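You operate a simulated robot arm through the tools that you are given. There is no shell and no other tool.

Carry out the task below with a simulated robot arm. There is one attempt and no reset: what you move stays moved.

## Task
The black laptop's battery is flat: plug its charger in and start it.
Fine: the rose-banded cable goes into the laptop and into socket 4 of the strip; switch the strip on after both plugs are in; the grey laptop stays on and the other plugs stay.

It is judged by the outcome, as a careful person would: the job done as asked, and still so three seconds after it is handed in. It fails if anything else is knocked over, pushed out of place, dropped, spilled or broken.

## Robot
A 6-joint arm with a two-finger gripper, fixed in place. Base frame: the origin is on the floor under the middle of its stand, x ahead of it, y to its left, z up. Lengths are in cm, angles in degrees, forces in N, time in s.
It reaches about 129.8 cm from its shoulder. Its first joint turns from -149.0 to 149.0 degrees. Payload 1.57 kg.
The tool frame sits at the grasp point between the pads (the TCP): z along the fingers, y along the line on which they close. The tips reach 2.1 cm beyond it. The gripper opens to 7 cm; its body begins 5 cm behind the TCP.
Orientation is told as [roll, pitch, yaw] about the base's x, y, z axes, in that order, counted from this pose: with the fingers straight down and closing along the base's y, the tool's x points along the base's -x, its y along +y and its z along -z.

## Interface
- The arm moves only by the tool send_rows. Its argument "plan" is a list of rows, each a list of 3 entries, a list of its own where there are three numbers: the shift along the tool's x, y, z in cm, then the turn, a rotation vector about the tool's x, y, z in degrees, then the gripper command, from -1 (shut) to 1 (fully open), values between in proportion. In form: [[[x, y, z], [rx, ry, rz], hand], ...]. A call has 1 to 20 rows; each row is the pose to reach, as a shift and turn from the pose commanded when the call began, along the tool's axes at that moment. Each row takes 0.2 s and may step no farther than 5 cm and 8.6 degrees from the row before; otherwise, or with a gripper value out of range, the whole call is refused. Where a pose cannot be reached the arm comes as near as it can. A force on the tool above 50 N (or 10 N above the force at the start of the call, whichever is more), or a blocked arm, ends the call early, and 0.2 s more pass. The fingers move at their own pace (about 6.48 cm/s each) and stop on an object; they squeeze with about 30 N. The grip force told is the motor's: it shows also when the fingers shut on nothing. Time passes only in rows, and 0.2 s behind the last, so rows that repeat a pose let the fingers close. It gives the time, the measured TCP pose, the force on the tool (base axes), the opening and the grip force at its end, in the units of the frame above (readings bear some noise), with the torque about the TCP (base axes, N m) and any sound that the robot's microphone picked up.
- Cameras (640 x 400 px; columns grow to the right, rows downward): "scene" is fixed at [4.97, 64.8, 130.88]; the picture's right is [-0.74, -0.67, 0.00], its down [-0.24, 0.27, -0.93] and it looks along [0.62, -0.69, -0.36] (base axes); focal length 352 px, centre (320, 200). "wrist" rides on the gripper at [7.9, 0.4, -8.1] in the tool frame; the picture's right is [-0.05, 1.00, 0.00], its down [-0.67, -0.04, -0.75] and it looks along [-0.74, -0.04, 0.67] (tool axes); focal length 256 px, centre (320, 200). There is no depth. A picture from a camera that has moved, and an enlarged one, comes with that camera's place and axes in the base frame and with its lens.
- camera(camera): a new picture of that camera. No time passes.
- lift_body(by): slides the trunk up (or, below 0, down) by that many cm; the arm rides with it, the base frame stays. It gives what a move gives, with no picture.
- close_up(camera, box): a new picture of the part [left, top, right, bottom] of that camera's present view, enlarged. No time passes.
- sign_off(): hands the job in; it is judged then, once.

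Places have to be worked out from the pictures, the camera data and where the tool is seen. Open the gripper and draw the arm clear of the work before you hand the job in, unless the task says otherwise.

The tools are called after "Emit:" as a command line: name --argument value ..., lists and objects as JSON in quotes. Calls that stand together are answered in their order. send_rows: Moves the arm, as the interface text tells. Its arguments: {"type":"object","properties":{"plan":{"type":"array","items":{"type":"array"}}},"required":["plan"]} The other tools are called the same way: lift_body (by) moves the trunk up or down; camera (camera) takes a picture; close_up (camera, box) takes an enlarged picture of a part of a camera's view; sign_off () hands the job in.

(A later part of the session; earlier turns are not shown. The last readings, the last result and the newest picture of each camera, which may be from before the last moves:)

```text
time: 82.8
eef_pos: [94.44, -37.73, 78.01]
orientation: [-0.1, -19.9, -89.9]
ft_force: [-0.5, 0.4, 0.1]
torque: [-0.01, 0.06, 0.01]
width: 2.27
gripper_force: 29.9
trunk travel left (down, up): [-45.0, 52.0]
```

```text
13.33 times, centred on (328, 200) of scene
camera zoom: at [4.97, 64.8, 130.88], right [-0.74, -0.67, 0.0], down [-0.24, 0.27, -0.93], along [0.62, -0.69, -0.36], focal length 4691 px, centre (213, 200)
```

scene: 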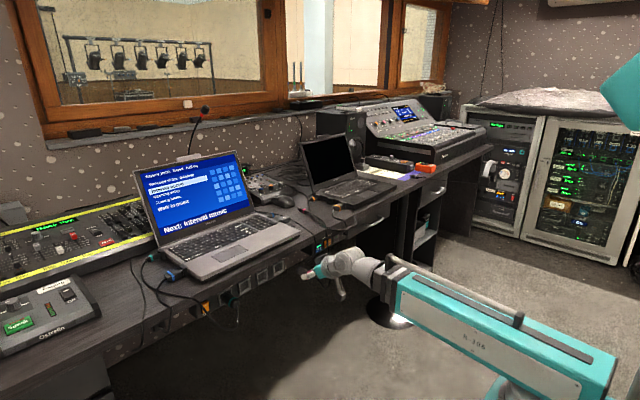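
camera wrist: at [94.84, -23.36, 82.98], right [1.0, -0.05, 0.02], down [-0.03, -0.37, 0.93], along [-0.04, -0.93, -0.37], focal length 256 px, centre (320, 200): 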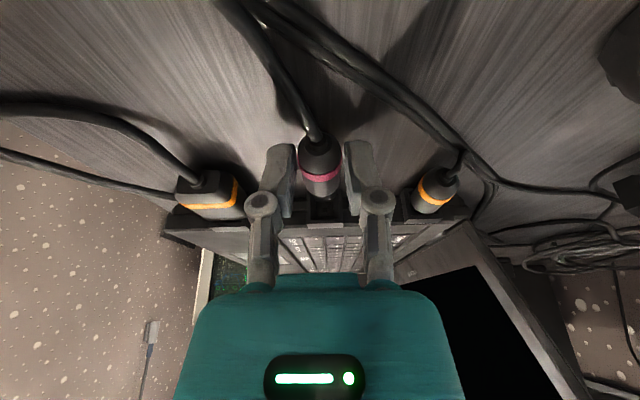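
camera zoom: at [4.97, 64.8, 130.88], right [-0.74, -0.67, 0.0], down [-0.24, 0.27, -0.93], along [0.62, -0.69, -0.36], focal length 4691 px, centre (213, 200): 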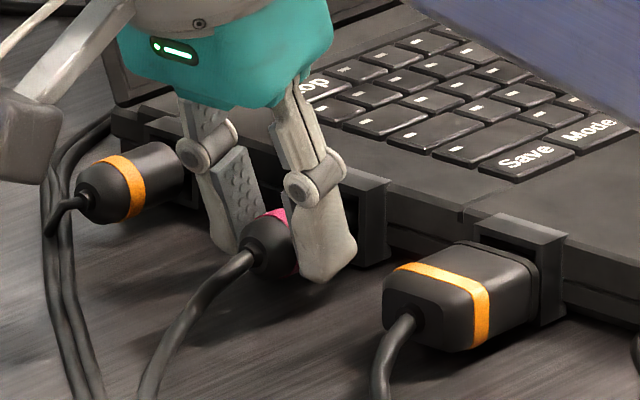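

Still no resistance. I push another 0.5 cm.

Emit:
send_rows --plan '[[[-0.16, 0, 0.06], [0, 0, 0], -1], [[-0.32, 0, 0.12], [0, 0, 0], -1], [[-0.47, 0, 0.17], [0, 0, 0], -1]]'

Emit:
close_up --camera "wrist" --box '[240, 110, 400, 220]'

Emit:
close_up --camera "scene" --box '[308, 185, 348, 215]'

```text
time: 83.6
eef_pos: [94.59, -38.07, 77.99]
orientation: [-0.3, -19.9, -89.8]
ft_force: [-2.7, 14.7, -5.1]
torque: [0.66, -0.01, 0.05]
width: 2.32
gripper_force: 30.1
trunk travel left (down, up): [-45.0, 52.0]
```

```text
3.64 times, centred on (320, 165) of wrist
camera zoom: at [94.77, -27.82, 82.85], right [1.0, -0.05, 0.02], down [-0.03, -0.37, 0.93], along [-0.04, -0.93, -0.37], focal length 931 px, centre (320, 327)
```

zoom: 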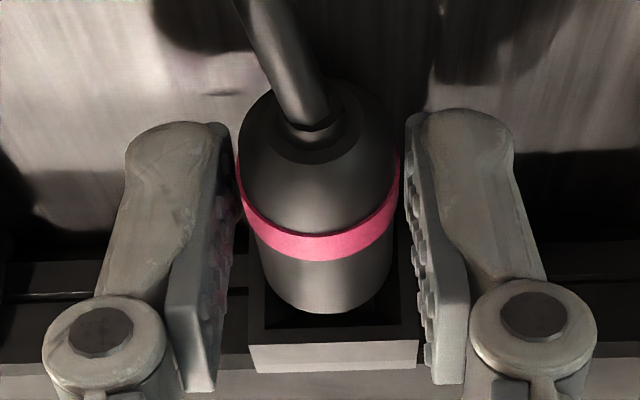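

```text
13.33 times, centred on (328, 200) of scene
camera zoom: at [4.97, 64.8, 130.88], right [-0.74, -0.67, 0.0], down [-0.24, 0.27, -0.93], along [0.62, -0.69, -0.36], focal length 4691 px, centre (213, 200)
```

zoom: 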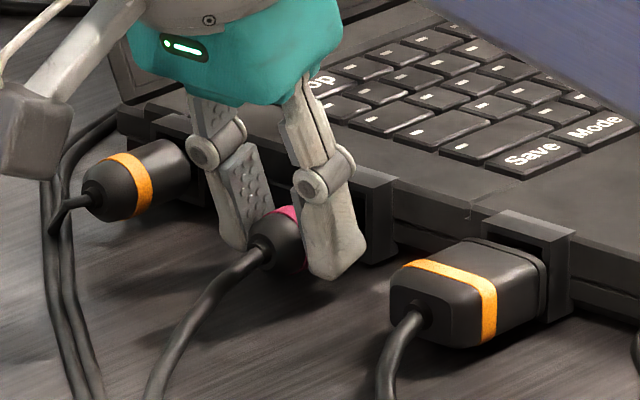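

The laptop itself shifted by about 2–3 mm under 15 N, with a sign that the plug presses the upper/+x side of the funnel. I stop pushing and relieve the force by backing 0.3 cm, then look closely.

Emit:
send_rows --plan '[[[0.14, 0, -0.05], [0, 0, 0], -1], [[0.28, 0, -0.1], [0, 0, 0], -1]]'

Emit:
camera --camera "wrist"

Emit:
close_up --camera "scene" --box '[308, 185, 348, 215]'

Emit:
close_up --camera "scene" --box '[290, 180, 370, 230]'

```text
time: 84.2
eef_pos: [94.57, -38.08, 77.96]
orientation: [0.0, -20.2, -90.0]
ft_force: [0.5, -0.2, 0.2]
torque: [0.0, 0.02, 0.0]
width: 2.3
gripper_force: 29.9
trunk travel left (down, up): [-45.0, 52.0]
```

```text
taken
camera wrist: at [94.85, -27.74, 82.83], right [1.0, -0.05, 0.02], down [-0.03, -0.37, 0.93], along [-0.04, -0.93, -0.37], focal length 256 px, centre (320, 200)
```

wrist: 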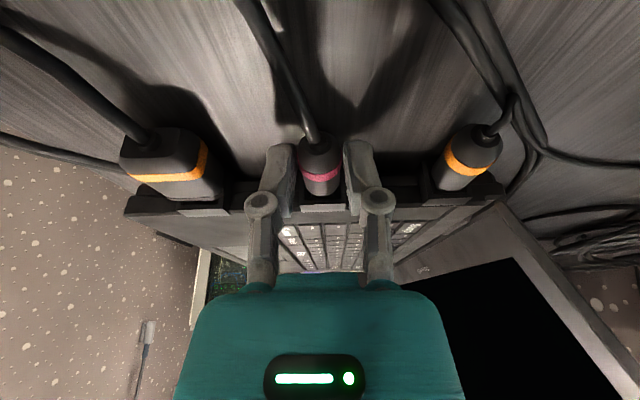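

```text
13.33 times, centred on (328, 200) of scene
camera zoom: at [4.97, 64.8, 130.88], right [-0.74, -0.67, 0.0], down [-0.24, 0.27, -0.93], along [0.62, -0.69, -0.36], focal length 4691 px, centre (213, 200)
```

zoom: 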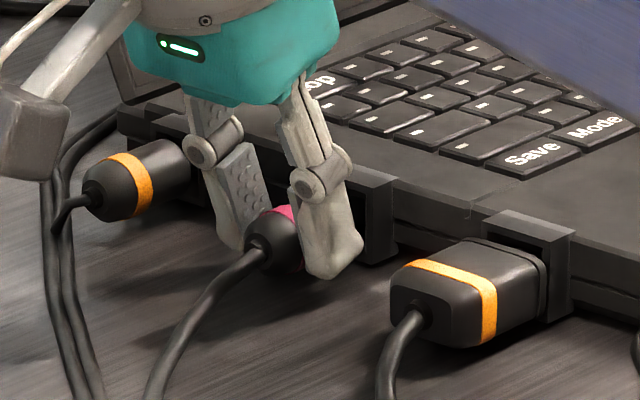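

```text
8.00 times, centred on (330, 205) of scene
camera zoom: at [4.97, 64.8, 130.88], right [-0.74, -0.67, 0.0], down [-0.24, 0.27, -0.93], along [0.62, -0.69, -0.36], focal length 2814 px, centre (240, 160)
```

zoom: 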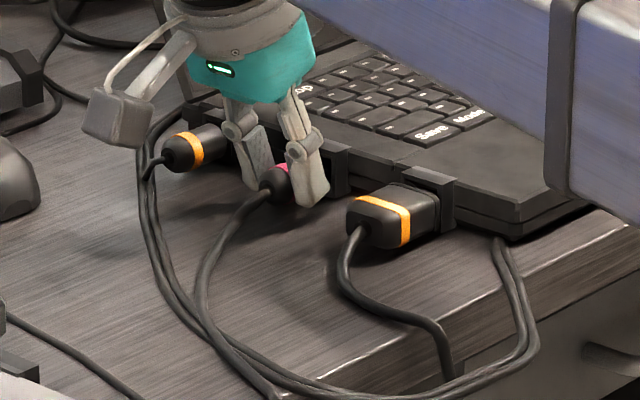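

The force is gone. The laptop has moved only about 3 mm. I look closely at how deep the rose plug sits compared with the rear orange plug.

Emit:
close_up --camera "wrist" --box '[270, 120, 370, 220]'

Emit:
close_up --camera "wrist" --box '[410, 110, 520, 220]'

Emit:
close_up --camera "scene" --box '[306, 186, 336, 212]'

```text
4.00 times, centred on (320, 170) of wrist
camera zoom: at [94.85, -27.74, 82.83], right [1.0, -0.05, 0.02], down [-0.03, -0.37, 0.93], along [-0.04, -0.93, -0.37], focal length 1024 px, centre (320, 320)
```

zoom: 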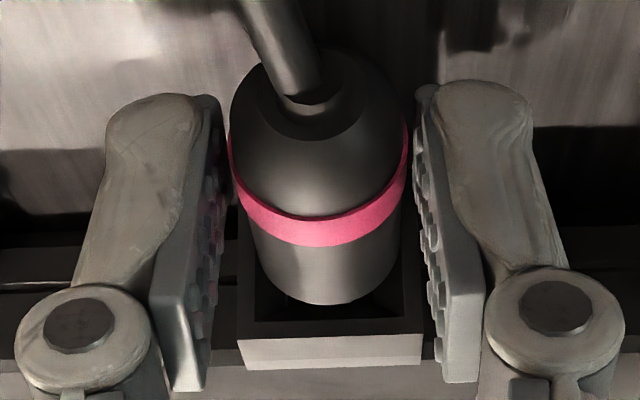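

```text
3.64 times, centred on (465, 165) of wrist
camera zoom: at [94.85, -27.74, 82.83], right [1.0, -0.05, 0.02], down [-0.03, -0.37, 0.93], along [-0.04, -0.93, -0.37], focal length 931 px, centre (-207, 327)
```

zoom: 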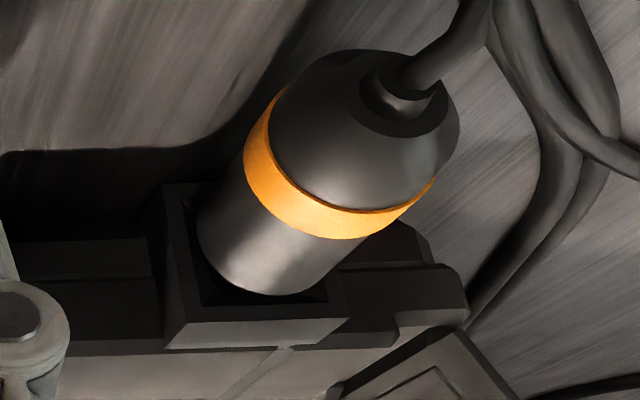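

```text
15.38 times, centred on (321, 199) of scene
camera zoom: at [4.97, 64.8, 130.88], right [-0.74, -0.67, 0.0], down [-0.24, 0.27, -0.93], along [0.62, -0.69, -0.36], focal length 5413 px, centre (305, 215)
```

zoom: 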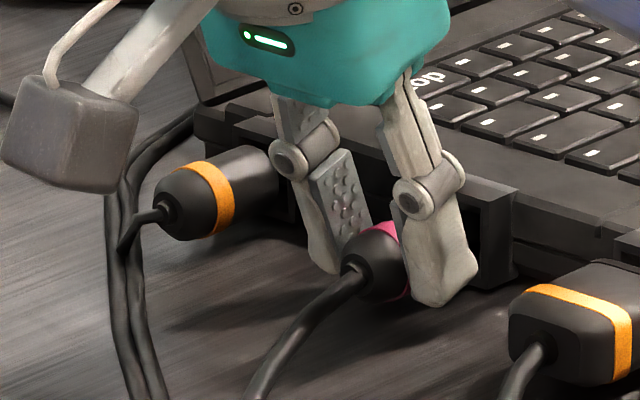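

By triangulation the tip is about 0.9 cm deep, essentially at the port's back wall, and 2 mm shallower than the rear orange plug after I backed off. I press it home again gently, keeping the force below what slides the laptop.

Emit:
send_rows --plan '[[[-0.08, 0, 0.03], [0, 0, 0], -1], [[-0.16, 0, 0.06], [0, 0, 0], -1]]'

Emit:
close_up --camera "scene" --box '[306, 186, 336, 212]'

Emit:
close_up --camera "wrist" --box '[270, 120, 370, 220]'

```text
time: 84.8
eef_pos: [94.37, -37.92, 77.98]
orientation: [0.0, -20.0, -89.8]
ft_force: [0.6, 0.0, 0.5]
torque: [-0.01, -0.01, 0.0]
width: 2.29
gripper_force: 29.7
trunk travel left (down, up): [-45.0, 52.0]
```

```text
15.38 times, centred on (321, 199) of scene
camera zoom: at [4.97, 64.8, 130.88], right [-0.74, -0.67, 0.0], down [-0.24, 0.27, -0.93], along [0.62, -0.69, -0.36], focal length 5413 px, centre (305, 215)
```

zoom: 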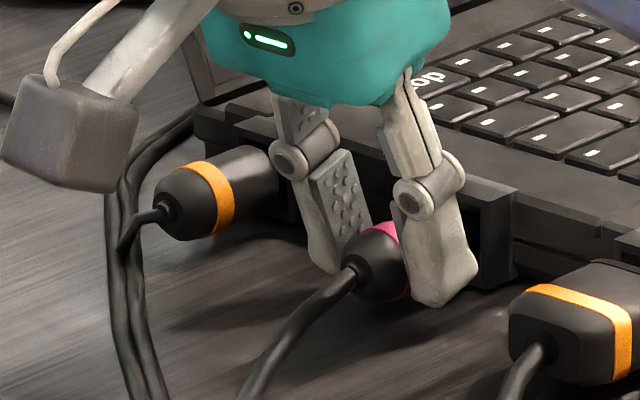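

```text
4.00 times, centred on (320, 170) of wrist
camera zoom: at [94.84, -27.74, 82.84], right [1.0, -0.05, 0.02], down [-0.03, -0.37, 0.93], along [-0.04, -0.93, -0.37], focal length 1024 px, centre (320, 320)
```

zoom: 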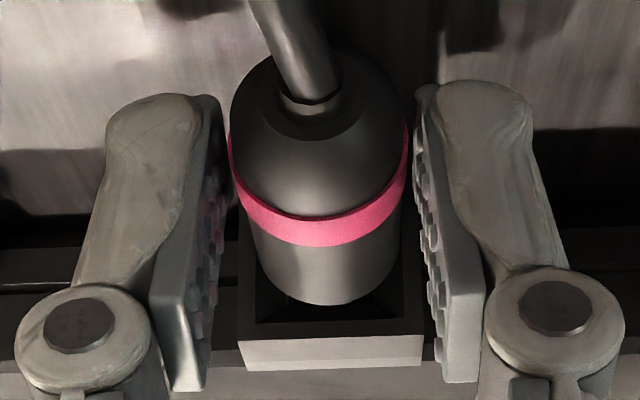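

No force yet; I add small forward steps.

Emit:
send_rows --plan '[[[-0.1, 0, 0.035], [0, 0, 0], -1], [[-0.19, 0, 0.07], [0, 0, 0], -1]]'

Emit:
close_up --camera "wrist" --box '[270, 120, 370, 220]'

Emit:
close_up --camera "scene" --box '[306, 186, 336, 212]'

```text
time: 85.4
eef_pos: [94.48, -38.03, 78.0]
orientation: [0.0, -19.9, -89.8]
ft_force: [-0.8, 8.5, -0.7]
torque: [0.13, 0.01, -0.05]
width: 2.3
gripper_force: 30.2
trunk travel left (down, up): [-45.0, 52.0]
```

```text
4.00 times, centred on (320, 170) of wrist
camera zoom: at [94.81, -27.84, 82.86], right [1.0, -0.05, 0.02], down [-0.03, -0.37, 0.93], along [-0.04, -0.93, -0.37], focal length 1024 px, centre (320, 320)
```

zoom: 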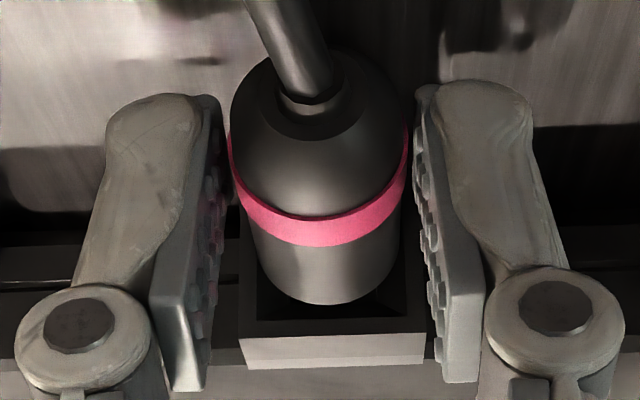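

```text
15.38 times, centred on (321, 199) of scene
camera zoom: at [4.97, 64.8, 130.88], right [-0.74, -0.67, 0.0], down [-0.24, 0.27, -0.93], along [0.62, -0.69, -0.36], focal length 5413 px, centre (305, 215)
```

zoom: 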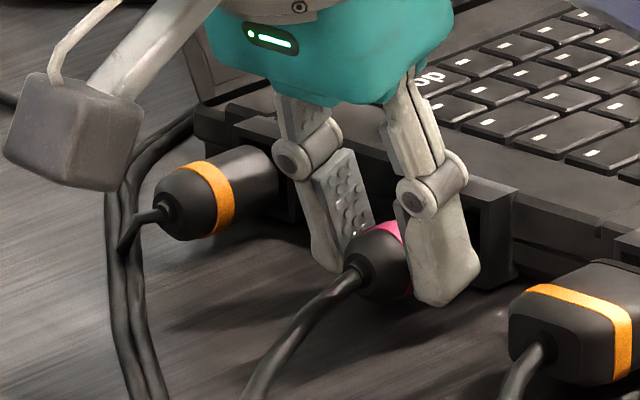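

The force is 8.5 N and the laptop stays put, so the tip is bottomed. I compare the gaps at the rims of the rose and orange plugs in detail.

Emit:
close_up --camera "wrist" --box '[298, 180, 348, 215]'

Emit:
close_up --camera "wrist" --box '[425, 170, 485, 212]'

```text
11.43 times, centred on (323, 198) of wrist
camera zoom: at [94.81, -27.84, 82.86], right [1.0, -0.05, 0.02], down [-0.03, -0.37, 0.93], along [-0.04, -0.93, -0.37], focal length 2926 px, centre (286, 229)
```

zoom: 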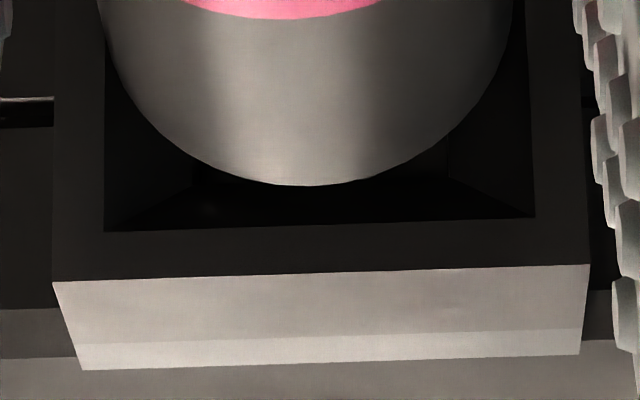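

```text
9.52 times, centred on (455, 191) of wrist
camera zoom: at [94.81, -27.84, 82.86], right [1.0, -0.05, 0.02], down [-0.03, -0.37, 0.93], along [-0.04, -0.93, -0.37], focal length 2438 px, centre (-966, 286)
```

zoom: 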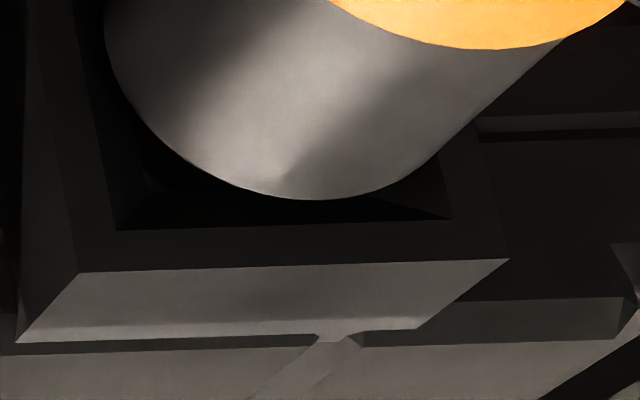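

The rim gaps match within about 1.5 mm, and the rose plug is ~0.7 mm to the -x side. I nudge +0.07 cm in x and press a hair more to make sure it's home.

Emit:
send_rows --plan '[[[0, 0.07, 0], [0, 0, 0], -1], [[-0.05, 0.07, 0.02], [0, 0, 0], -1], [[-0.07, 0.07, 0.025], [0, 0, 0], -1]]'

Emit:
close_up --camera "wrist" --box '[298, 180, 348, 215]'

Emit:
close_up --camera "scene" --box '[306, 186, 336, 212]'

```text
time: 86.2
eef_pos: [94.57, -38.13, 77.99]
orientation: [-0.2, -20.0, -89.8]
ft_force: [-1.7, 17.7, 4.0]
torque: [0.02, 0.02, -0.11]
width: 2.28
gripper_force: 29.5
trunk travel left (down, up): [-45.0, 52.0]
```

```text
11.43 times, centred on (323, 198) of wrist
camera zoom: at [94.87, -27.88, 82.89], right [1.0, -0.05, 0.02], down [-0.03, -0.37, 0.93], along [-0.04, -0.93, -0.37], focal length 2926 px, centre (286, 229)
```

zoom: 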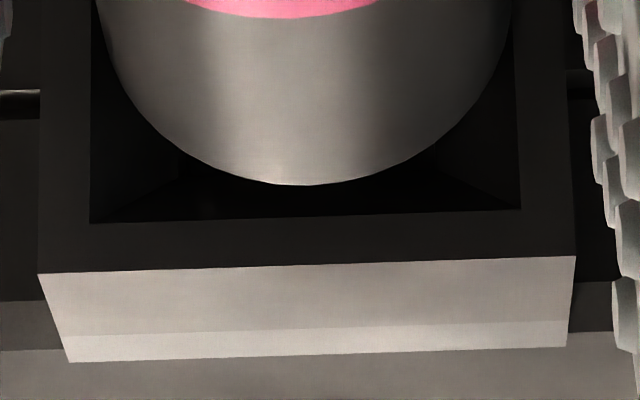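

```text
15.38 times, centred on (321, 199) of scene
camera zoom: at [4.97, 64.8, 130.88], right [-0.74, -0.67, 0.0], down [-0.24, 0.27, -0.93], along [0.62, -0.69, -0.36], focal length 5413 px, centre (305, 215)
```

zoom: 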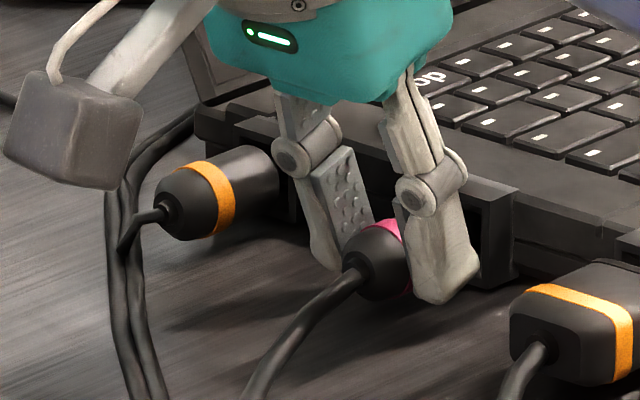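

Now it is centred and pressed home (gap matches the orange plug, ~17 N, laptop not moving). I open the fingers a little and rise straight up.

Emit:
send_rows --plan '[[[0, 0, 0], [0, 0, 0], -0.25], [[0, 0, 0], [0, 0, 0], -0.1], [[0, 0, 0], [0, 0, 0], 0.0]]'

Emit:
close_up --camera "wrist" --box '[240, 110, 400, 220]'

Emit:
close_up --camera "scene" --box '[306, 186, 336, 212]'

```text
time: 87.0
eef_pos: [94.54, -38.33, 77.93]
orientation: [-0.2, -20.0, -89.9]
ft_force: [0.6, 0.0, -0.4]
torque: [-0.02, -0.01, 0.01]
width: 3.47
gripper_force: 0.1
trunk travel left (down, up): [-45.0, 52.0]
```

```text
3.64 times, centred on (320, 165) of wrist
camera zoom: at [94.86, -28.07, 82.84], right [1.0, -0.05, 0.02], down [-0.03, -0.37, 0.93], along [-0.04, -0.93, -0.37], focal length 931 px, centre (320, 327)
```

zoom: 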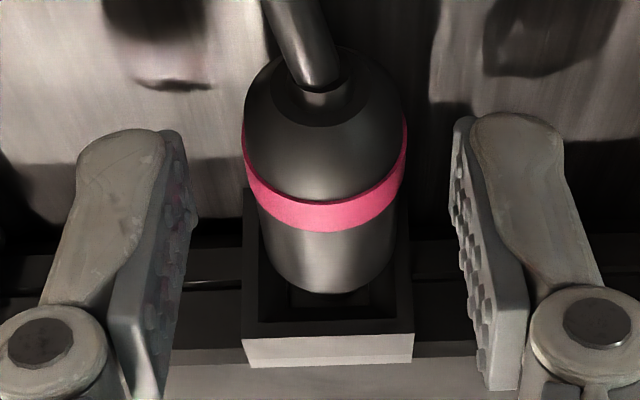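

```text
15.38 times, centred on (321, 199) of scene
camera zoom: at [4.97, 64.8, 130.88], right [-0.74, -0.67, 0.0], down [-0.24, 0.27, -0.93], along [0.62, -0.69, -0.36], focal length 5413 px, centre (305, 215)
```

zoom: 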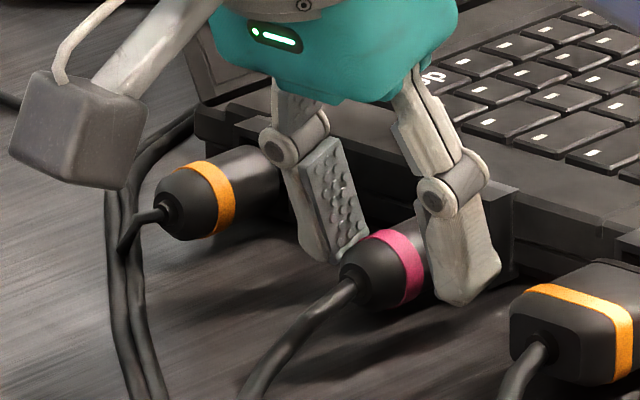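

After release the plug seems to have sagged a little or slid back, so it may not be fully home. I rise a few cm and inspect it.

Emit:
lift_body --by 5

Emit:
camera --camera "wrist"

Emit:
close_up --camera "wrist" --box '[240, 70, 400, 190]'

Emit:
close_up --camera "scene" --box '[306, 188, 346, 218]'

```text
time: 87.9
eef_pos: [94.6, -38.35, 83.0]
orientation: [-0.1, -20.0, -89.9]
ft_force: [-0.5, 0.2, -0.2]
torque: [0.05, -0.01, -0.01]
width: 3.48
gripper_force: 0.1
trunk travel left (down, up): [-50.0, 47.0]
```

```text
taken
camera wrist: at [94.86, -28.06, 87.84], right [1.0, -0.05, 0.02], down [-0.03, -0.37, 0.93], along [-0.04, -0.93, -0.37], focal length 256 px, centre (320, 200)
```

wrist: 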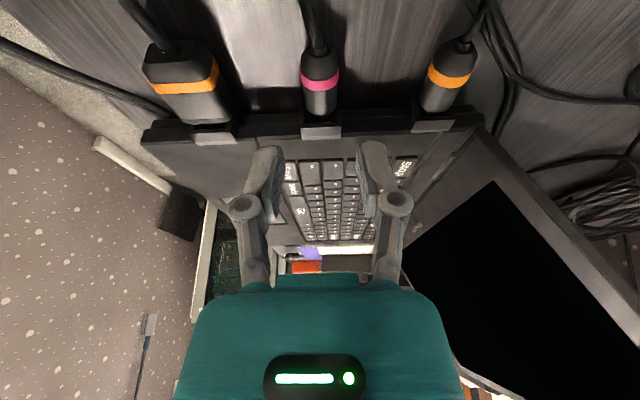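

```text
3.33 times, centred on (320, 130) of wrist
camera zoom: at [94.86, -28.06, 87.84], right [1.0, -0.05, 0.02], down [-0.03, -0.37, 0.93], along [-0.04, -0.93, -0.37], focal length 853 px, centre (320, 433)
```

zoom: 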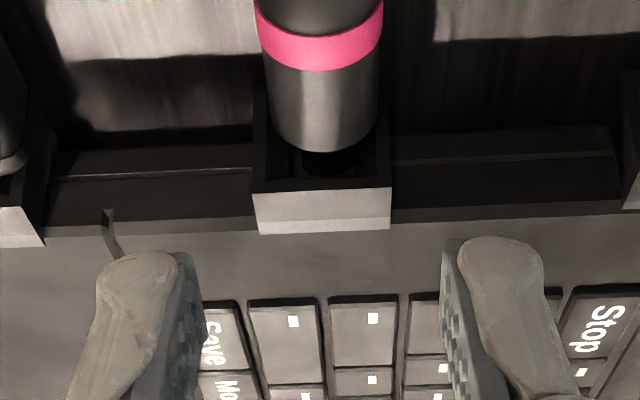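

```text
13.33 times, centred on (326, 203) of scene
camera zoom: at [4.97, 64.8, 130.88], right [-0.74, -0.67, 0.0], down [-0.24, 0.27, -0.93], along [0.62, -0.69, -0.36], focal length 4691 px, centre (240, 160)
```

zoom: 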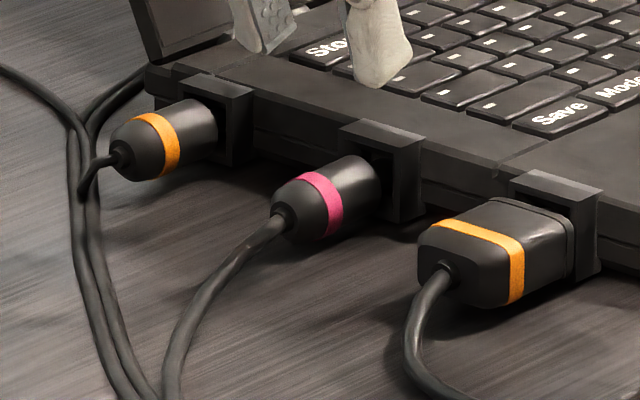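

I zoom in further on both the rose and the orange plug in their ports to compare height, tilt and depth.

Emit:
close_up --camera "scene" --box '[322, 194, 338, 208]'

Emit:
close_up --camera "scene" --box '[310, 190, 326, 204]'

Emit:
close_up --camera "wrist" --box '[295, 85, 345, 150]'

Emit:
close_up --camera "wrist" --box '[400, 70, 470, 145]'

```text
16.00 times, centred on (330, 201) of scene
camera zoom: at [4.97, 64.8, 130.88], right [-0.74, -0.67, 0.0], down [-0.24, 0.27, -0.93], along [0.62, -0.69, -0.36], focal length 5629 px, centre (160, 184)
```

zoom: 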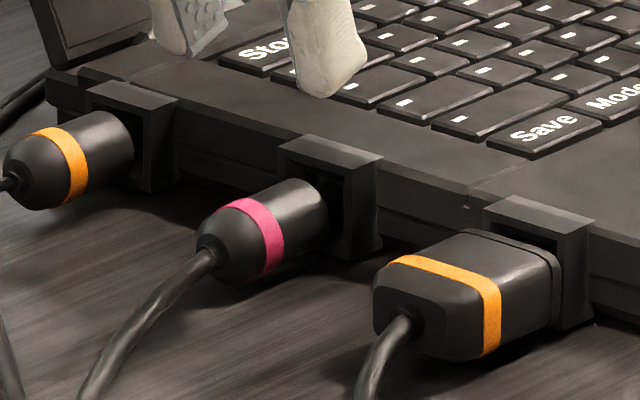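

```text
16.00 times, centred on (318, 197) of scene
camera zoom: at [4.97, 64.8, 130.88], right [-0.74, -0.67, 0.0], down [-0.24, 0.27, -0.93], along [0.62, -0.69, -0.36], focal length 5629 px, centre (352, 248)
```

zoom: 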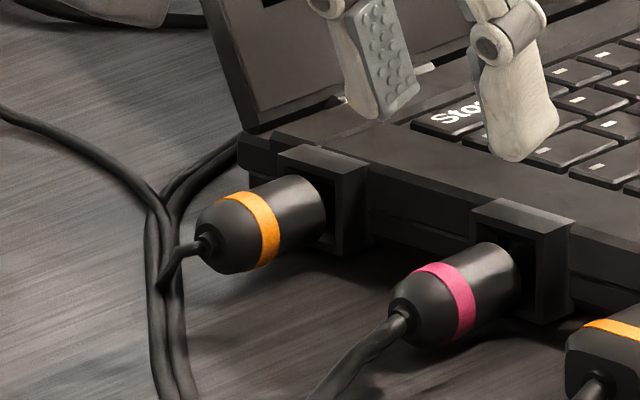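

```text
6.15 times, centred on (320, 118) of wrist
camera zoom: at [94.86, -28.06, 87.84], right [1.0, -0.05, 0.02], down [-0.03, -0.37, 0.93], along [-0.04, -0.93, -0.37], focal length 1575 px, centre (320, 708)
```

zoom: 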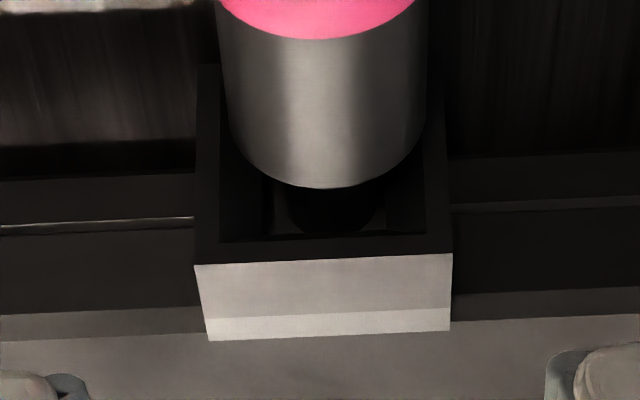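

```text
5.33 times, centred on (435, 108) of wrist
camera zoom: at [94.86, -28.06, 87.84], right [1.0, -0.05, 0.02], down [-0.03, -0.37, 0.93], along [-0.04, -0.93, -0.37], focal length 1365 px, centre (-293, 693)
```

zoom: 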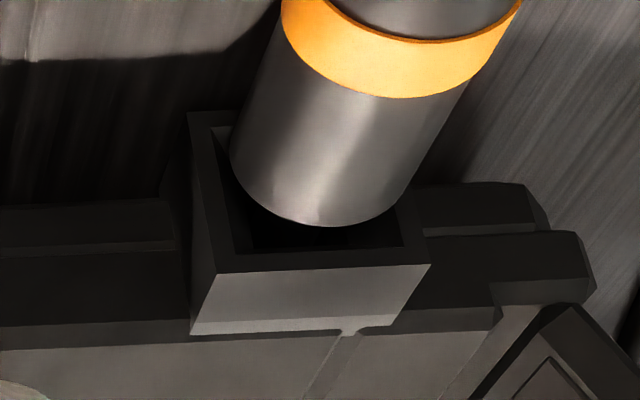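

Measured depth equals the orange plug's, but the rose plug sagged ~3 mm after release, so I am not sure it is held. I regrip it where it is, lift it back to the port's centre height, and press again with better centring.

Emit:
lift_body --by -5.25

Emit:
send_rows --plan '[[[0, 0, 0], [0, 0, 0], -0.3], [[0, 0, 0], [0, 0, 0], -1], [[0, 0, 0], [0, 0, 0], -1], [[0, 0, 0], [0, 0, 0], -1]]'

Emit:
close_up --camera "wrist" --box '[240, 110, 400, 220]'

Emit:
close_up --camera "scene" --box '[306, 186, 336, 212]'

```text
time: 88.9
eef_pos: [94.48, -38.3, 77.63]
orientation: [-0.1, -19.9, -89.9]
ft_force: [0.0, -0.5, 0.2]
torque: [-0.02, 0.02, 0.0]
width: 3.51
gripper_force: 0.1
trunk travel left (down, up): [-44.7, 52.3]
```

```text
time: 89.9
eef_pos: [94.45, -38.3, 77.74]
orientation: [-0.1, -20.0, -89.9]
ft_force: [-0.3, -0.3, 1.0]
torque: [0.0, 0.03, -0.01]
width: 2.27
gripper_force: 30.6
trunk travel left (down, up): [-44.7, 52.3]
```

```text
3.64 times, centred on (320, 165) of wrist
camera zoom: at [94.84, -28.06, 82.61], right [1.0, -0.05, 0.02], down [-0.03, -0.37, 0.93], along [-0.04, -0.93, -0.37], focal length 931 px, centre (320, 327)
```

zoom: 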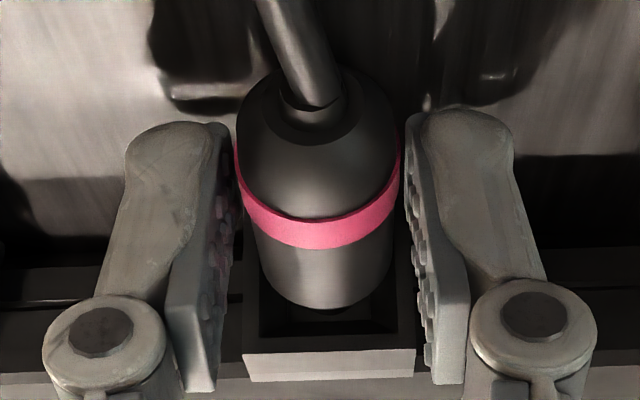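

```text
15.38 times, centred on (321, 199) of scene
camera zoom: at [4.97, 64.8, 130.88], right [-0.74, -0.67, 0.0], down [-0.24, 0.27, -0.93], along [0.62, -0.69, -0.36], focal length 5413 px, centre (305, 215)
```

zoom: 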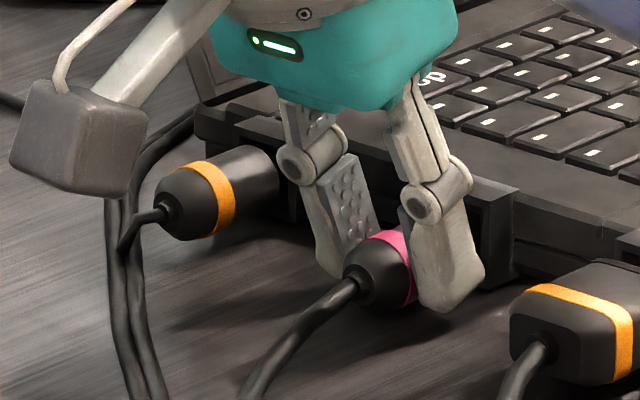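

Nothing is pulled out: the tip is in the hole at full depth and the rear end simply settles onto the desk (about 5° nose-up). I press it gently once more to be sure it is bottomed, then release and rise.

Emit:
send_rows --plan '[[[-0.1, 0, 0.035], [0, 0, 0], -1], [[-0.19, 0, 0.07], [0, 0, 0], -1]]'

```text
time: 90.5
eef_pos: [94.48, -38.39, 77.62]
orientation: [-0.1, -19.8, -89.7]
ft_force: [1.8, 9.8, 1.8]
torque: [0.15, -0.01, 0.08]
width: 2.27
gripper_force: 30.7
trunk travel left (down, up): [-44.7, 52.3]
```

It is bottomed (10 N after 1 mm). I release and rise.

Emit:
send_rows --plan '[[[0, 0, 0], [0, 0, 0], -0.25], [[0, 0, 0], [0, 0, 0], -0.05], [[0, 0, 0], [0, 0, 0], 0.0]]'

Emit:
lift_body --by 6

Emit:
close_up --camera "scene" --box '[310, 190, 338, 210]'

Emit:
close_up --camera "wrist" --box '[290, 70, 350, 140]'

```text
time: 91.3
eef_pos: [94.32, -38.42, 77.69]
orientation: [-0.2, -20.0, -89.9]
ft_force: [-0.4, -0.1, -0.3]
torque: [-0.03, -0.01, 0.03]
width: 3.52
gripper_force: 0.0
trunk travel left (down, up): [-44.7, 52.3]
```

```text
time: 92.3
eef_pos: [94.49, -38.46, 83.71]
orientation: [-0.1, -20.0, -89.8]
ft_force: [-0.4, -0.5, 0.6]
torque: [-0.03, 0.01, 0.0]
width: 3.5
gripper_force: 0.1
trunk travel left (down, up): [-50.7, 46.3]
```

```text
16.00 times, centred on (324, 200) of scene
camera zoom: at [4.97, 64.8, 130.88], right [-0.74, -0.67, 0.0], down [-0.24, 0.27, -0.93], along [0.62, -0.69, -0.36], focal length 5629 px, centre (256, 200)
```

zoom: 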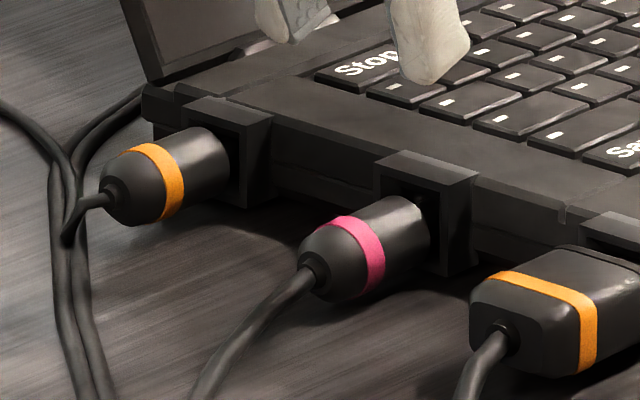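

```text
5.71 times, centred on (320, 105) of wrist
camera zoom: at [94.79, -28.25, 88.59], right [1.0, -0.05, 0.02], down [-0.03, -0.37, 0.93], along [-0.04, -0.93, -0.37], focal length 1463 px, centre (320, 743)
```

zoom: 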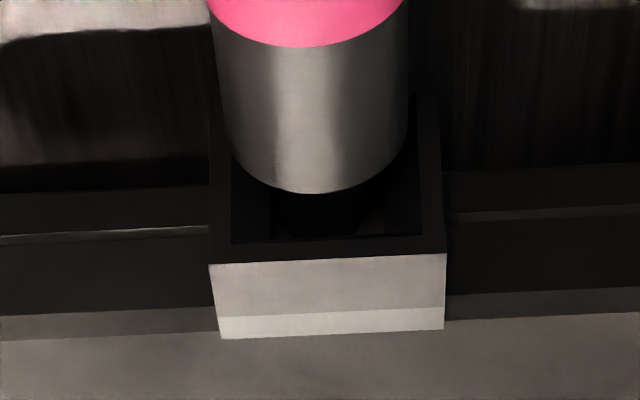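

Both ends now sit as deep as their neighbours. Next is the switch: the rocker is at about (86,23,64) with its "On" end at the top (z≈65.3). I rise, back away from the laptop and turn to heading 0, moving toward the front of the desk.

Emit:
lift_body --by 6

Emit:
send_rows --plan '[[[3.75, 0, -1.37], [0, 0, 0], 0], [[7.5, 0, -2.74], [0, 0, 0], 0], [[7.97, -1.8, -2.9], [-2.8, 0, -7.7], 0], [[8.4, -3.5, -3.1], [-5.6, 0, -15.4], 0], [[8.9, -5.3, -3.2], [-8.4, 0, -23.1], 0], [[9.4, -7.1, -3.4], [-11.2, 0, -30.8], 0], [[9.8, -8.9, -3.6], [-14, 0, -38.5], 0], [[10.3, -10.6, -3.8], [-16.8, 0, -46.2], 0], [[10.8, -12.4, -3.9], [-19.6, 0, -53.9], 0], [[11.3, -14.2, -4.1], [-22.4, 0, -61.6], 0], [[11.7, -16, -4.3], [-25.2, 0, -69.3], 0], [[12.2, -17.7, -4.4], [-28, 0, -77], 0], [[12.67, -19.5, -4.6], [-30.8, 0, -84.6], 0]]'

Emit:
camera --camera "scene"

Emit:
camera --camera "wrist"

```text
time: 93.3
eef_pos: [94.45, -38.59, 89.74]
orientation: [-0.1, -20.0, -89.9]
ft_force: [-0.4, -0.3, -0.1]
torque: [0.05, 0.04, 0.05]
width: 3.51
gripper_force: 0.0
trunk travel left (down, up): [-56.7, 40.3]
```

```text
time: 96.1
eef_pos: [74.81, -25.14, 89.8]
orientation: [0.1, -20.0, 0.2]
ft_force: [0.5, -0.7, -0.1]
torque: [0.0, 0.01, -0.03]
width: 3.49
gripper_force: 0.0
trunk travel left (down, up): [-56.7, 40.3]
```

```text
taken
```

scene: 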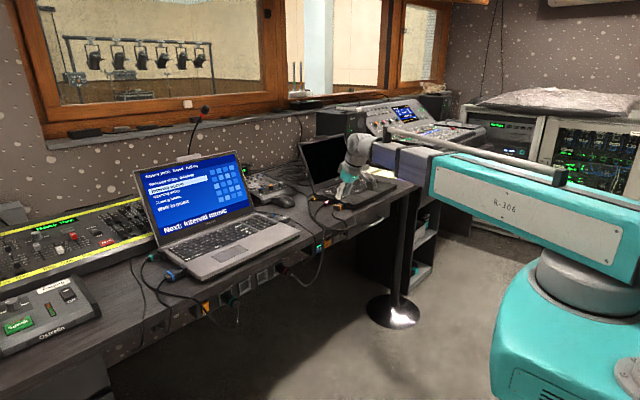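

```text
taken
camera wrist: at [64.52, -24.72, 94.61], right [0.05, 1.0, 0.02], down [0.37, -0.03, 0.93], along [0.93, -0.04, -0.37], focal length 256 px, centre (320, 200)
```

wrist: 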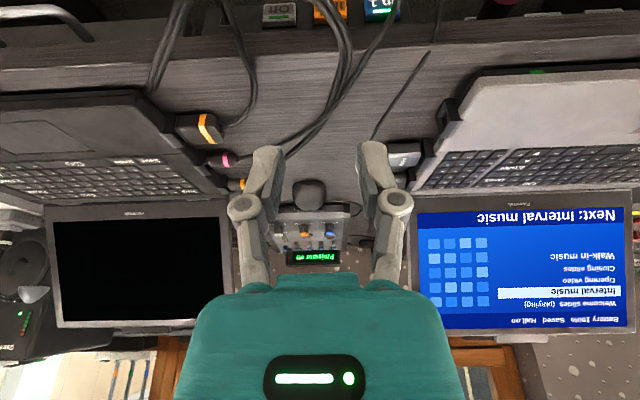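

I move along in front of the desk toward the switch side, staying high.

Emit:
send_rows --plan '[[[2.8, 3.4, -1.0], [0, 0, 0], -1], [[5.6, 6.8, -2.0], [0, 0, 0], -1], [[8.4, 10.2, -3.1], [0, 0, 0], -1], [[11.2, 13.6, -4.1], [0, 0, 0], -1], [[14.1, 17, -5.13], [0, 0, 0], -1], [[14.1, 21.5, -5.13], [0, 0, 0], -1], [[14.1, 26, -5.13], [0, 0, 0], -1], [[14.1, 30.5, -5.13], [0, 0, 0], -1], [[14.1, 35, -5.13], [0, 0, 0], -1], [[14.1, 39.5, -5.13], [0, 0, 0], -1]]'

Emit:
camera --camera "wrist"

Emit:
camera --camera "scene"

```text
time: 98.3
eef_pos: [59.74, 14.11, 89.67]
orientation: [0.0, -19.9, 0.2]
ft_force: [-0.3, 0.2, 0.4]
torque: [0.03, -0.01, -0.02]
width: 0.01
gripper_force: 28.1
trunk travel left (down, up): [-56.7, 40.3]
```

```text
taken
camera wrist: at [49.41, 14.6, 94.62], right [0.05, 1.0, 0.02], down [0.37, -0.04, 0.93], along [0.93, -0.04, -0.37], focal length 256 px, centre (320, 200)
```

wrist: 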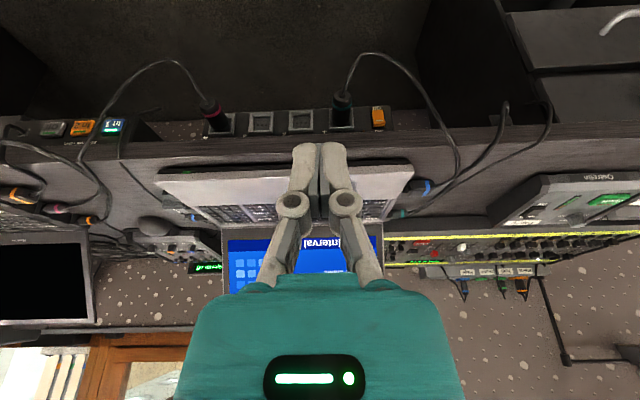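

```text
taken
```

scene: 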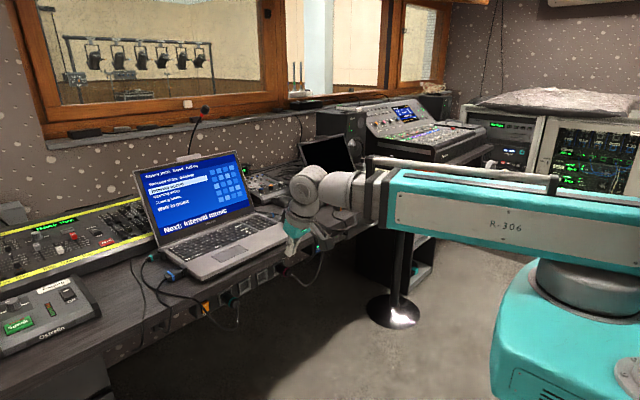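

Fingers closed. I zoom on the rocker and the teal cord to plan the press.

Emit:
close_up --camera "wrist" --box '[310, 40, 480, 200]'

Emit:
close_up --camera "wrist" --box '[355, 95, 405, 140]'

Emit:
close_up --camera "scene" --box '[140, 250, 260, 340]'

```text
2.50 times, centred on (395, 120) of wrist
camera zoom: at [49.41, 14.6, 94.62], right [0.05, 1.0, 0.02], down [0.37, -0.04, 0.93], along [0.93, -0.04, -0.37], focal length 640 px, centre (132, 400)
```

zoom: 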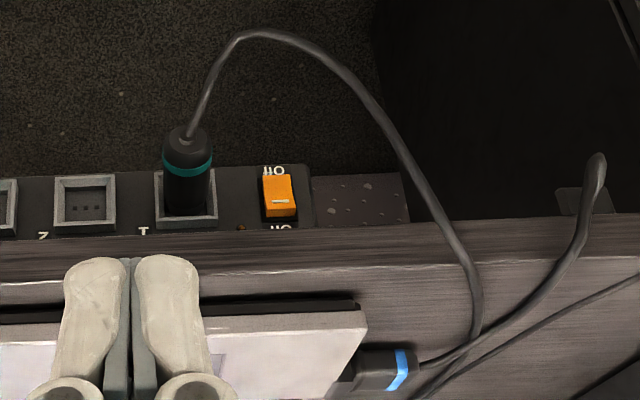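

```text
8.89 times, centred on (380, 118) of wrist
camera zoom: at [49.41, 14.6, 94.62], right [0.05, 1.0, 0.02], down [0.37, -0.04, 0.93], along [0.93, -0.04, -0.37], focal length 2276 px, centre (-213, 933)
```

zoom: 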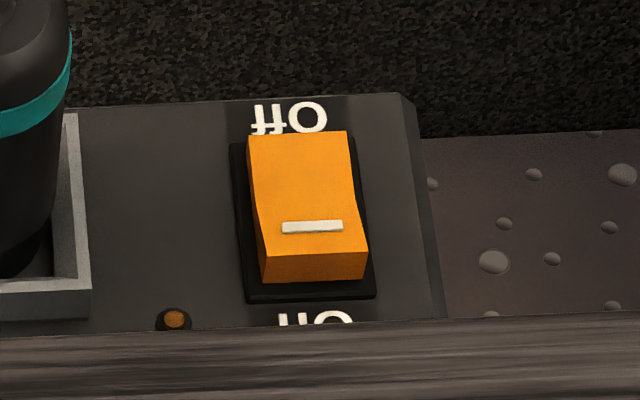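

```text
4.44 times, centred on (200, 295) of scene
camera zoom: at [4.97, 64.8, 130.88], right [-0.74, -0.67, 0.0], down [-0.24, 0.27, -0.93], along [0.62, -0.69, -0.36], focal length 1564 px, centre (853, -222)
```

zoom: 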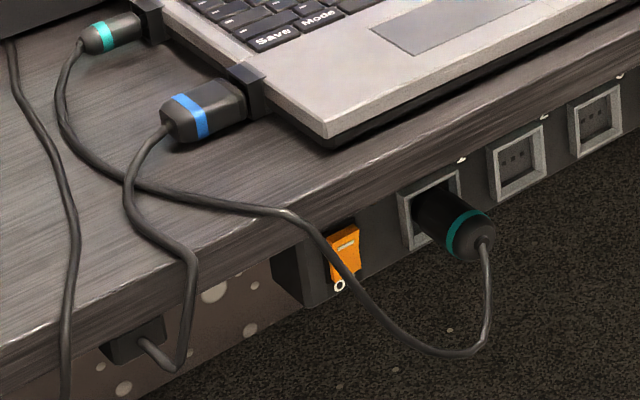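

The rocker's upper half, near the dash, is at about y≈23.5, z≈65.4, x≈86; the teal cord loops well below and to the +y side. I tilt the hand to 75° so the closed fingertips point forward, about the fixed wrist, then shift to y≈23.5.

Emit:
send_rows --plan '[[[-2.51, 0, -0.17], [0, -8, 0], -1], [[-4.96, 0, -0.7], [0, -16, 0], -1], [[-7.33, 0, -1.56], [0, -24, 0], -1], [[-9.54, 0, -2.73], [0, -32, 0], -1], [[-11.57, 0, -4.21], [0, -40, 0], -1], [[-13.38, 0, -5.96], [0, -48, 0], -1], [[-14.75, 0, -7.68], [0, -55, 0], -1], [[-14.75, 4.7, -7.68], [0, -55, 0], -1], [[-14.75, 9.4, -7.68], [0, -55, 0], -1]]'

Emit:
camera --camera "scene"

Emit:
camera --camera "wrist"

```text
time: 100.3
eef_pos: [71.2, 23.87, 102.35]
orientation: [0.3, -74.9, -0.1]
ft_force: [0.6, -0.6, -0.3]
torque: [0.01, 0.0, -0.01]
width: 0.01
gripper_force: 28.9
out of reach, approached as far as the arm can: row 5, 6, 7, 8
trunk travel left (down, up): [-56.7, 40.3]
```

```text
taken
```

scene: 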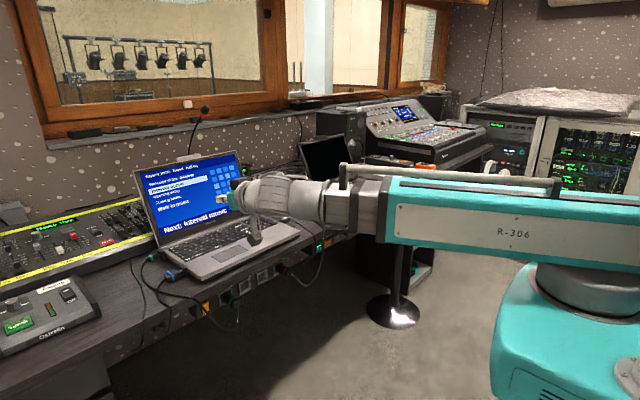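

```text
taken
camera wrist: at [61.12, 24.28, 96.78], right [0.01, 1.0, 0.05], down [-0.55, -0.04, 0.84], along [0.84, -0.04, 0.54], focal length 256 px, centre (320, 200)
```

wrist: 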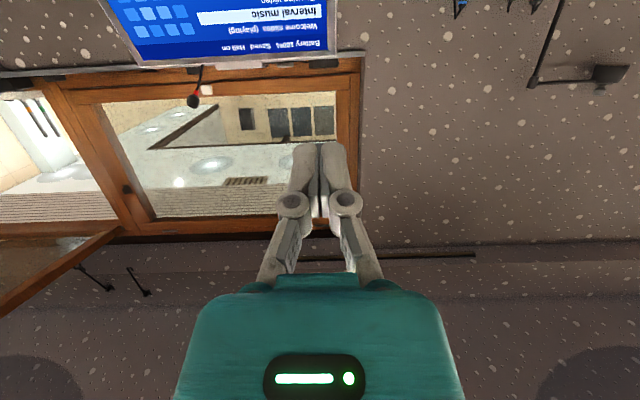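

The tool is at (71.2,23.9,102.4) pointing forward. I lower in stages in front of the desk, checking clearance.

Emit:
lift_body --by -20

Emit:
lift_body --by -12

Emit:
camera --camera "wrist"

Emit:
camera --camera "scene"

```text
time: 102.4
eef_pos: [71.09, 23.78, 82.43]
orientation: [0.1, -74.8, -0.1]
ft_force: [-0.1, -0.3, 0.8]
torque: [0.02, -0.02, -0.02]
width: 0.01
gripper_force: 28.4
trunk travel left (down, up): [-36.7, 60.3]
```

```text
time: 103.9
eef_pos: [71.08, 23.88, 70.42]
orientation: [0.2, -74.8, 0.1]
ft_force: [-0.3, 0.8, 0.5]
torque: [-0.02, 0.01, -0.02]
width: 0.0
gripper_force: 28.0
trunk travel left (down, up): [-24.7, 72.3]
```

```text
taken
camera wrist: at [61.08, 24.24, 64.78], right [0.01, 1.0, 0.05], down [-0.54, -0.04, 0.84], along [0.84, -0.04, 0.54], focal length 256 px, centre (320, 200)
```

wrist: 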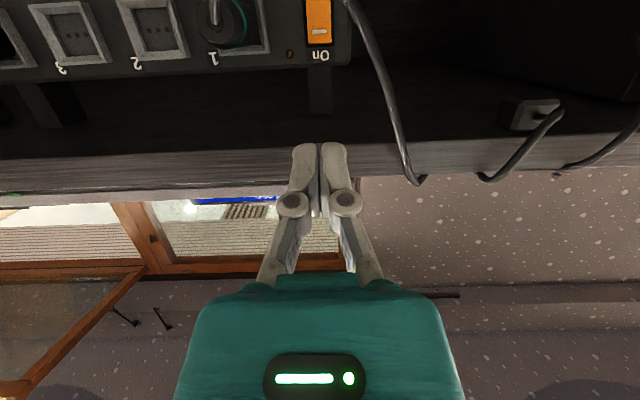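

```text
taken
```

scene: 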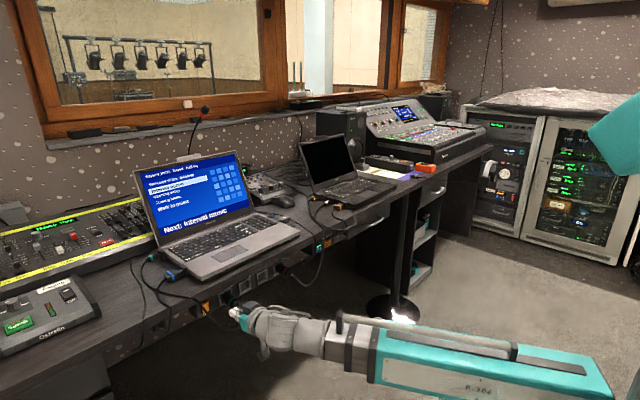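

I enlarge the rocker from here for the exact target.

Emit:
close_up --camera "wrist" --box '[270, 0, 370, 80]'

Emit:
close_up --camera "scene" --box '[170, 270, 270, 350]'

```text
5.00 times, centred on (320, 40) of wrist
camera zoom: at [61.08, 24.24, 64.78], right [0.01, 1.0, 0.05], down [-0.54, -0.04, 0.84], along [0.84, -0.04, 0.54], focal length 1280 px, centre (320, 1000)
```

zoom: 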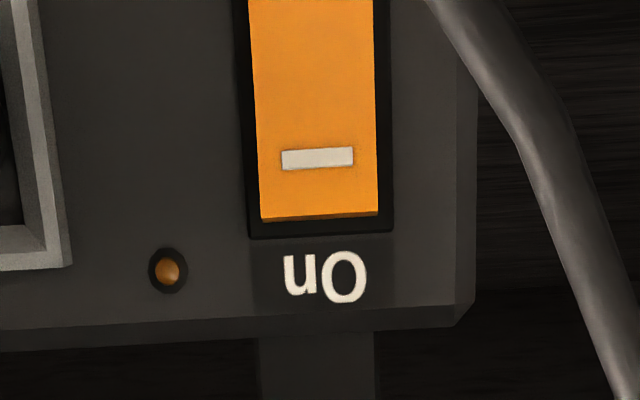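

```text
5.00 times, centred on (220, 310) of scene
camera zoom: at [4.97, 64.8, 130.88], right [-0.74, -0.67, 0.0], down [-0.24, 0.27, -0.93], along [0.62, -0.69, -0.36], focal length 1759 px, centre (820, -350)
```

zoom: 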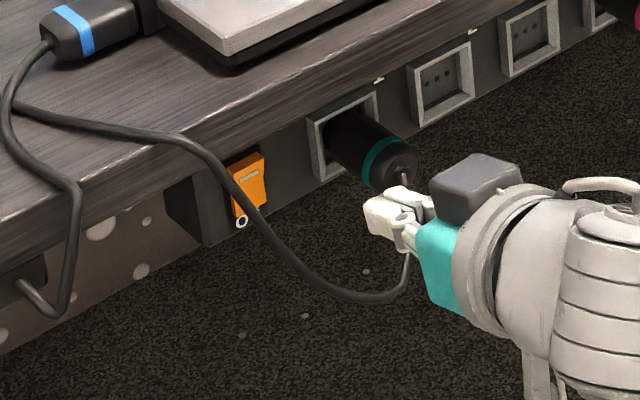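

I'll press with the closed fingertips near the On edge (tip at y≈23.4, z≈65.2), yawed 8° so the hand's body stays clear of the teal cord. First I set the yaw and the height.

Emit:
send_rows --plan '[[[0, -0.4, 0], [-3.9, 0, -1.0], -1], [[0, -0.73, 0], [-7.73, 0, -2.07], -1]]'

Emit:
lift_body --by -4.7

Emit:
camera --camera "wrist"

```text
time: 104.5
eef_pos: [71.1, 23.03, 70.41]
orientation: [0.2, -74.9, 8.0]
ft_force: [-0.7, -0.2, -1.0]
torque: [0.01, -0.01, 0.0]
width: 0.01
gripper_force: 28.3
trunk travel left (down, up): [-24.7, 72.3]
```

```text
time: 105.4
eef_pos: [71.14, 23.07, 65.66]
orientation: [0.2, -74.8, 7.9]
ft_force: [-0.3, -0.1, -1.1]
torque: [0.02, -0.02, -0.01]
width: 0.01
gripper_force: 28.4
trunk travel left (down, up): [-20.0, 77.0]
```

```text
taken
camera wrist: at [61.1, 22.12, 60.07], right [-0.13, 0.99, 0.05], down [-0.53, -0.11, 0.84], along [0.84, 0.08, 0.54], focal length 256 px, centre (320, 200)
```

wrist: 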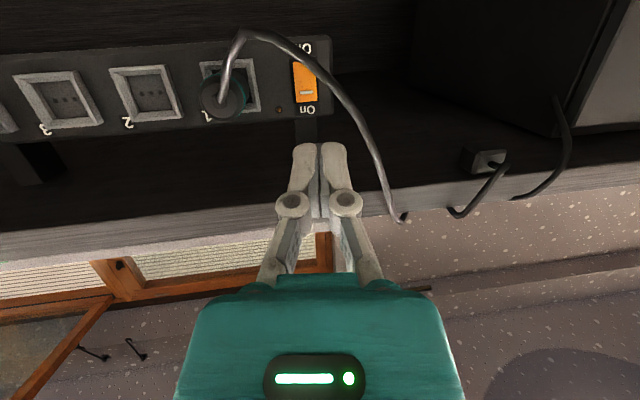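

The cord passes just to the right of the finger path. I verify the rocker against the fingertips from here.

Emit:
close_up --camera "wrist" --box '[260, 40, 380, 180]'

```text
2.86 times, centred on (320, 110) of wrist
camera zoom: at [61.1, 22.12, 60.07], right [-0.13, 0.99, 0.05], down [-0.53, -0.11, 0.84], along [0.84, 0.08, 0.54], focal length 731 px, centre (320, 457)
```

zoom: 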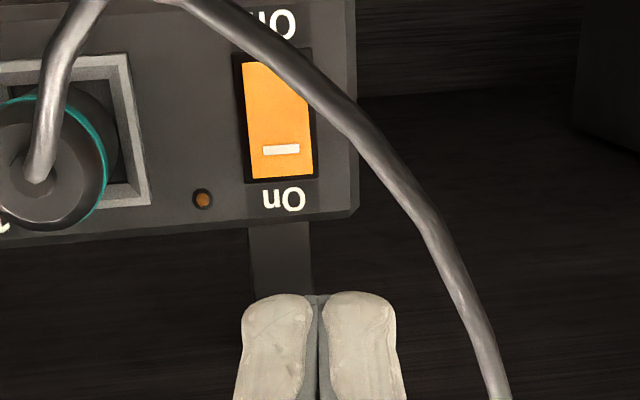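

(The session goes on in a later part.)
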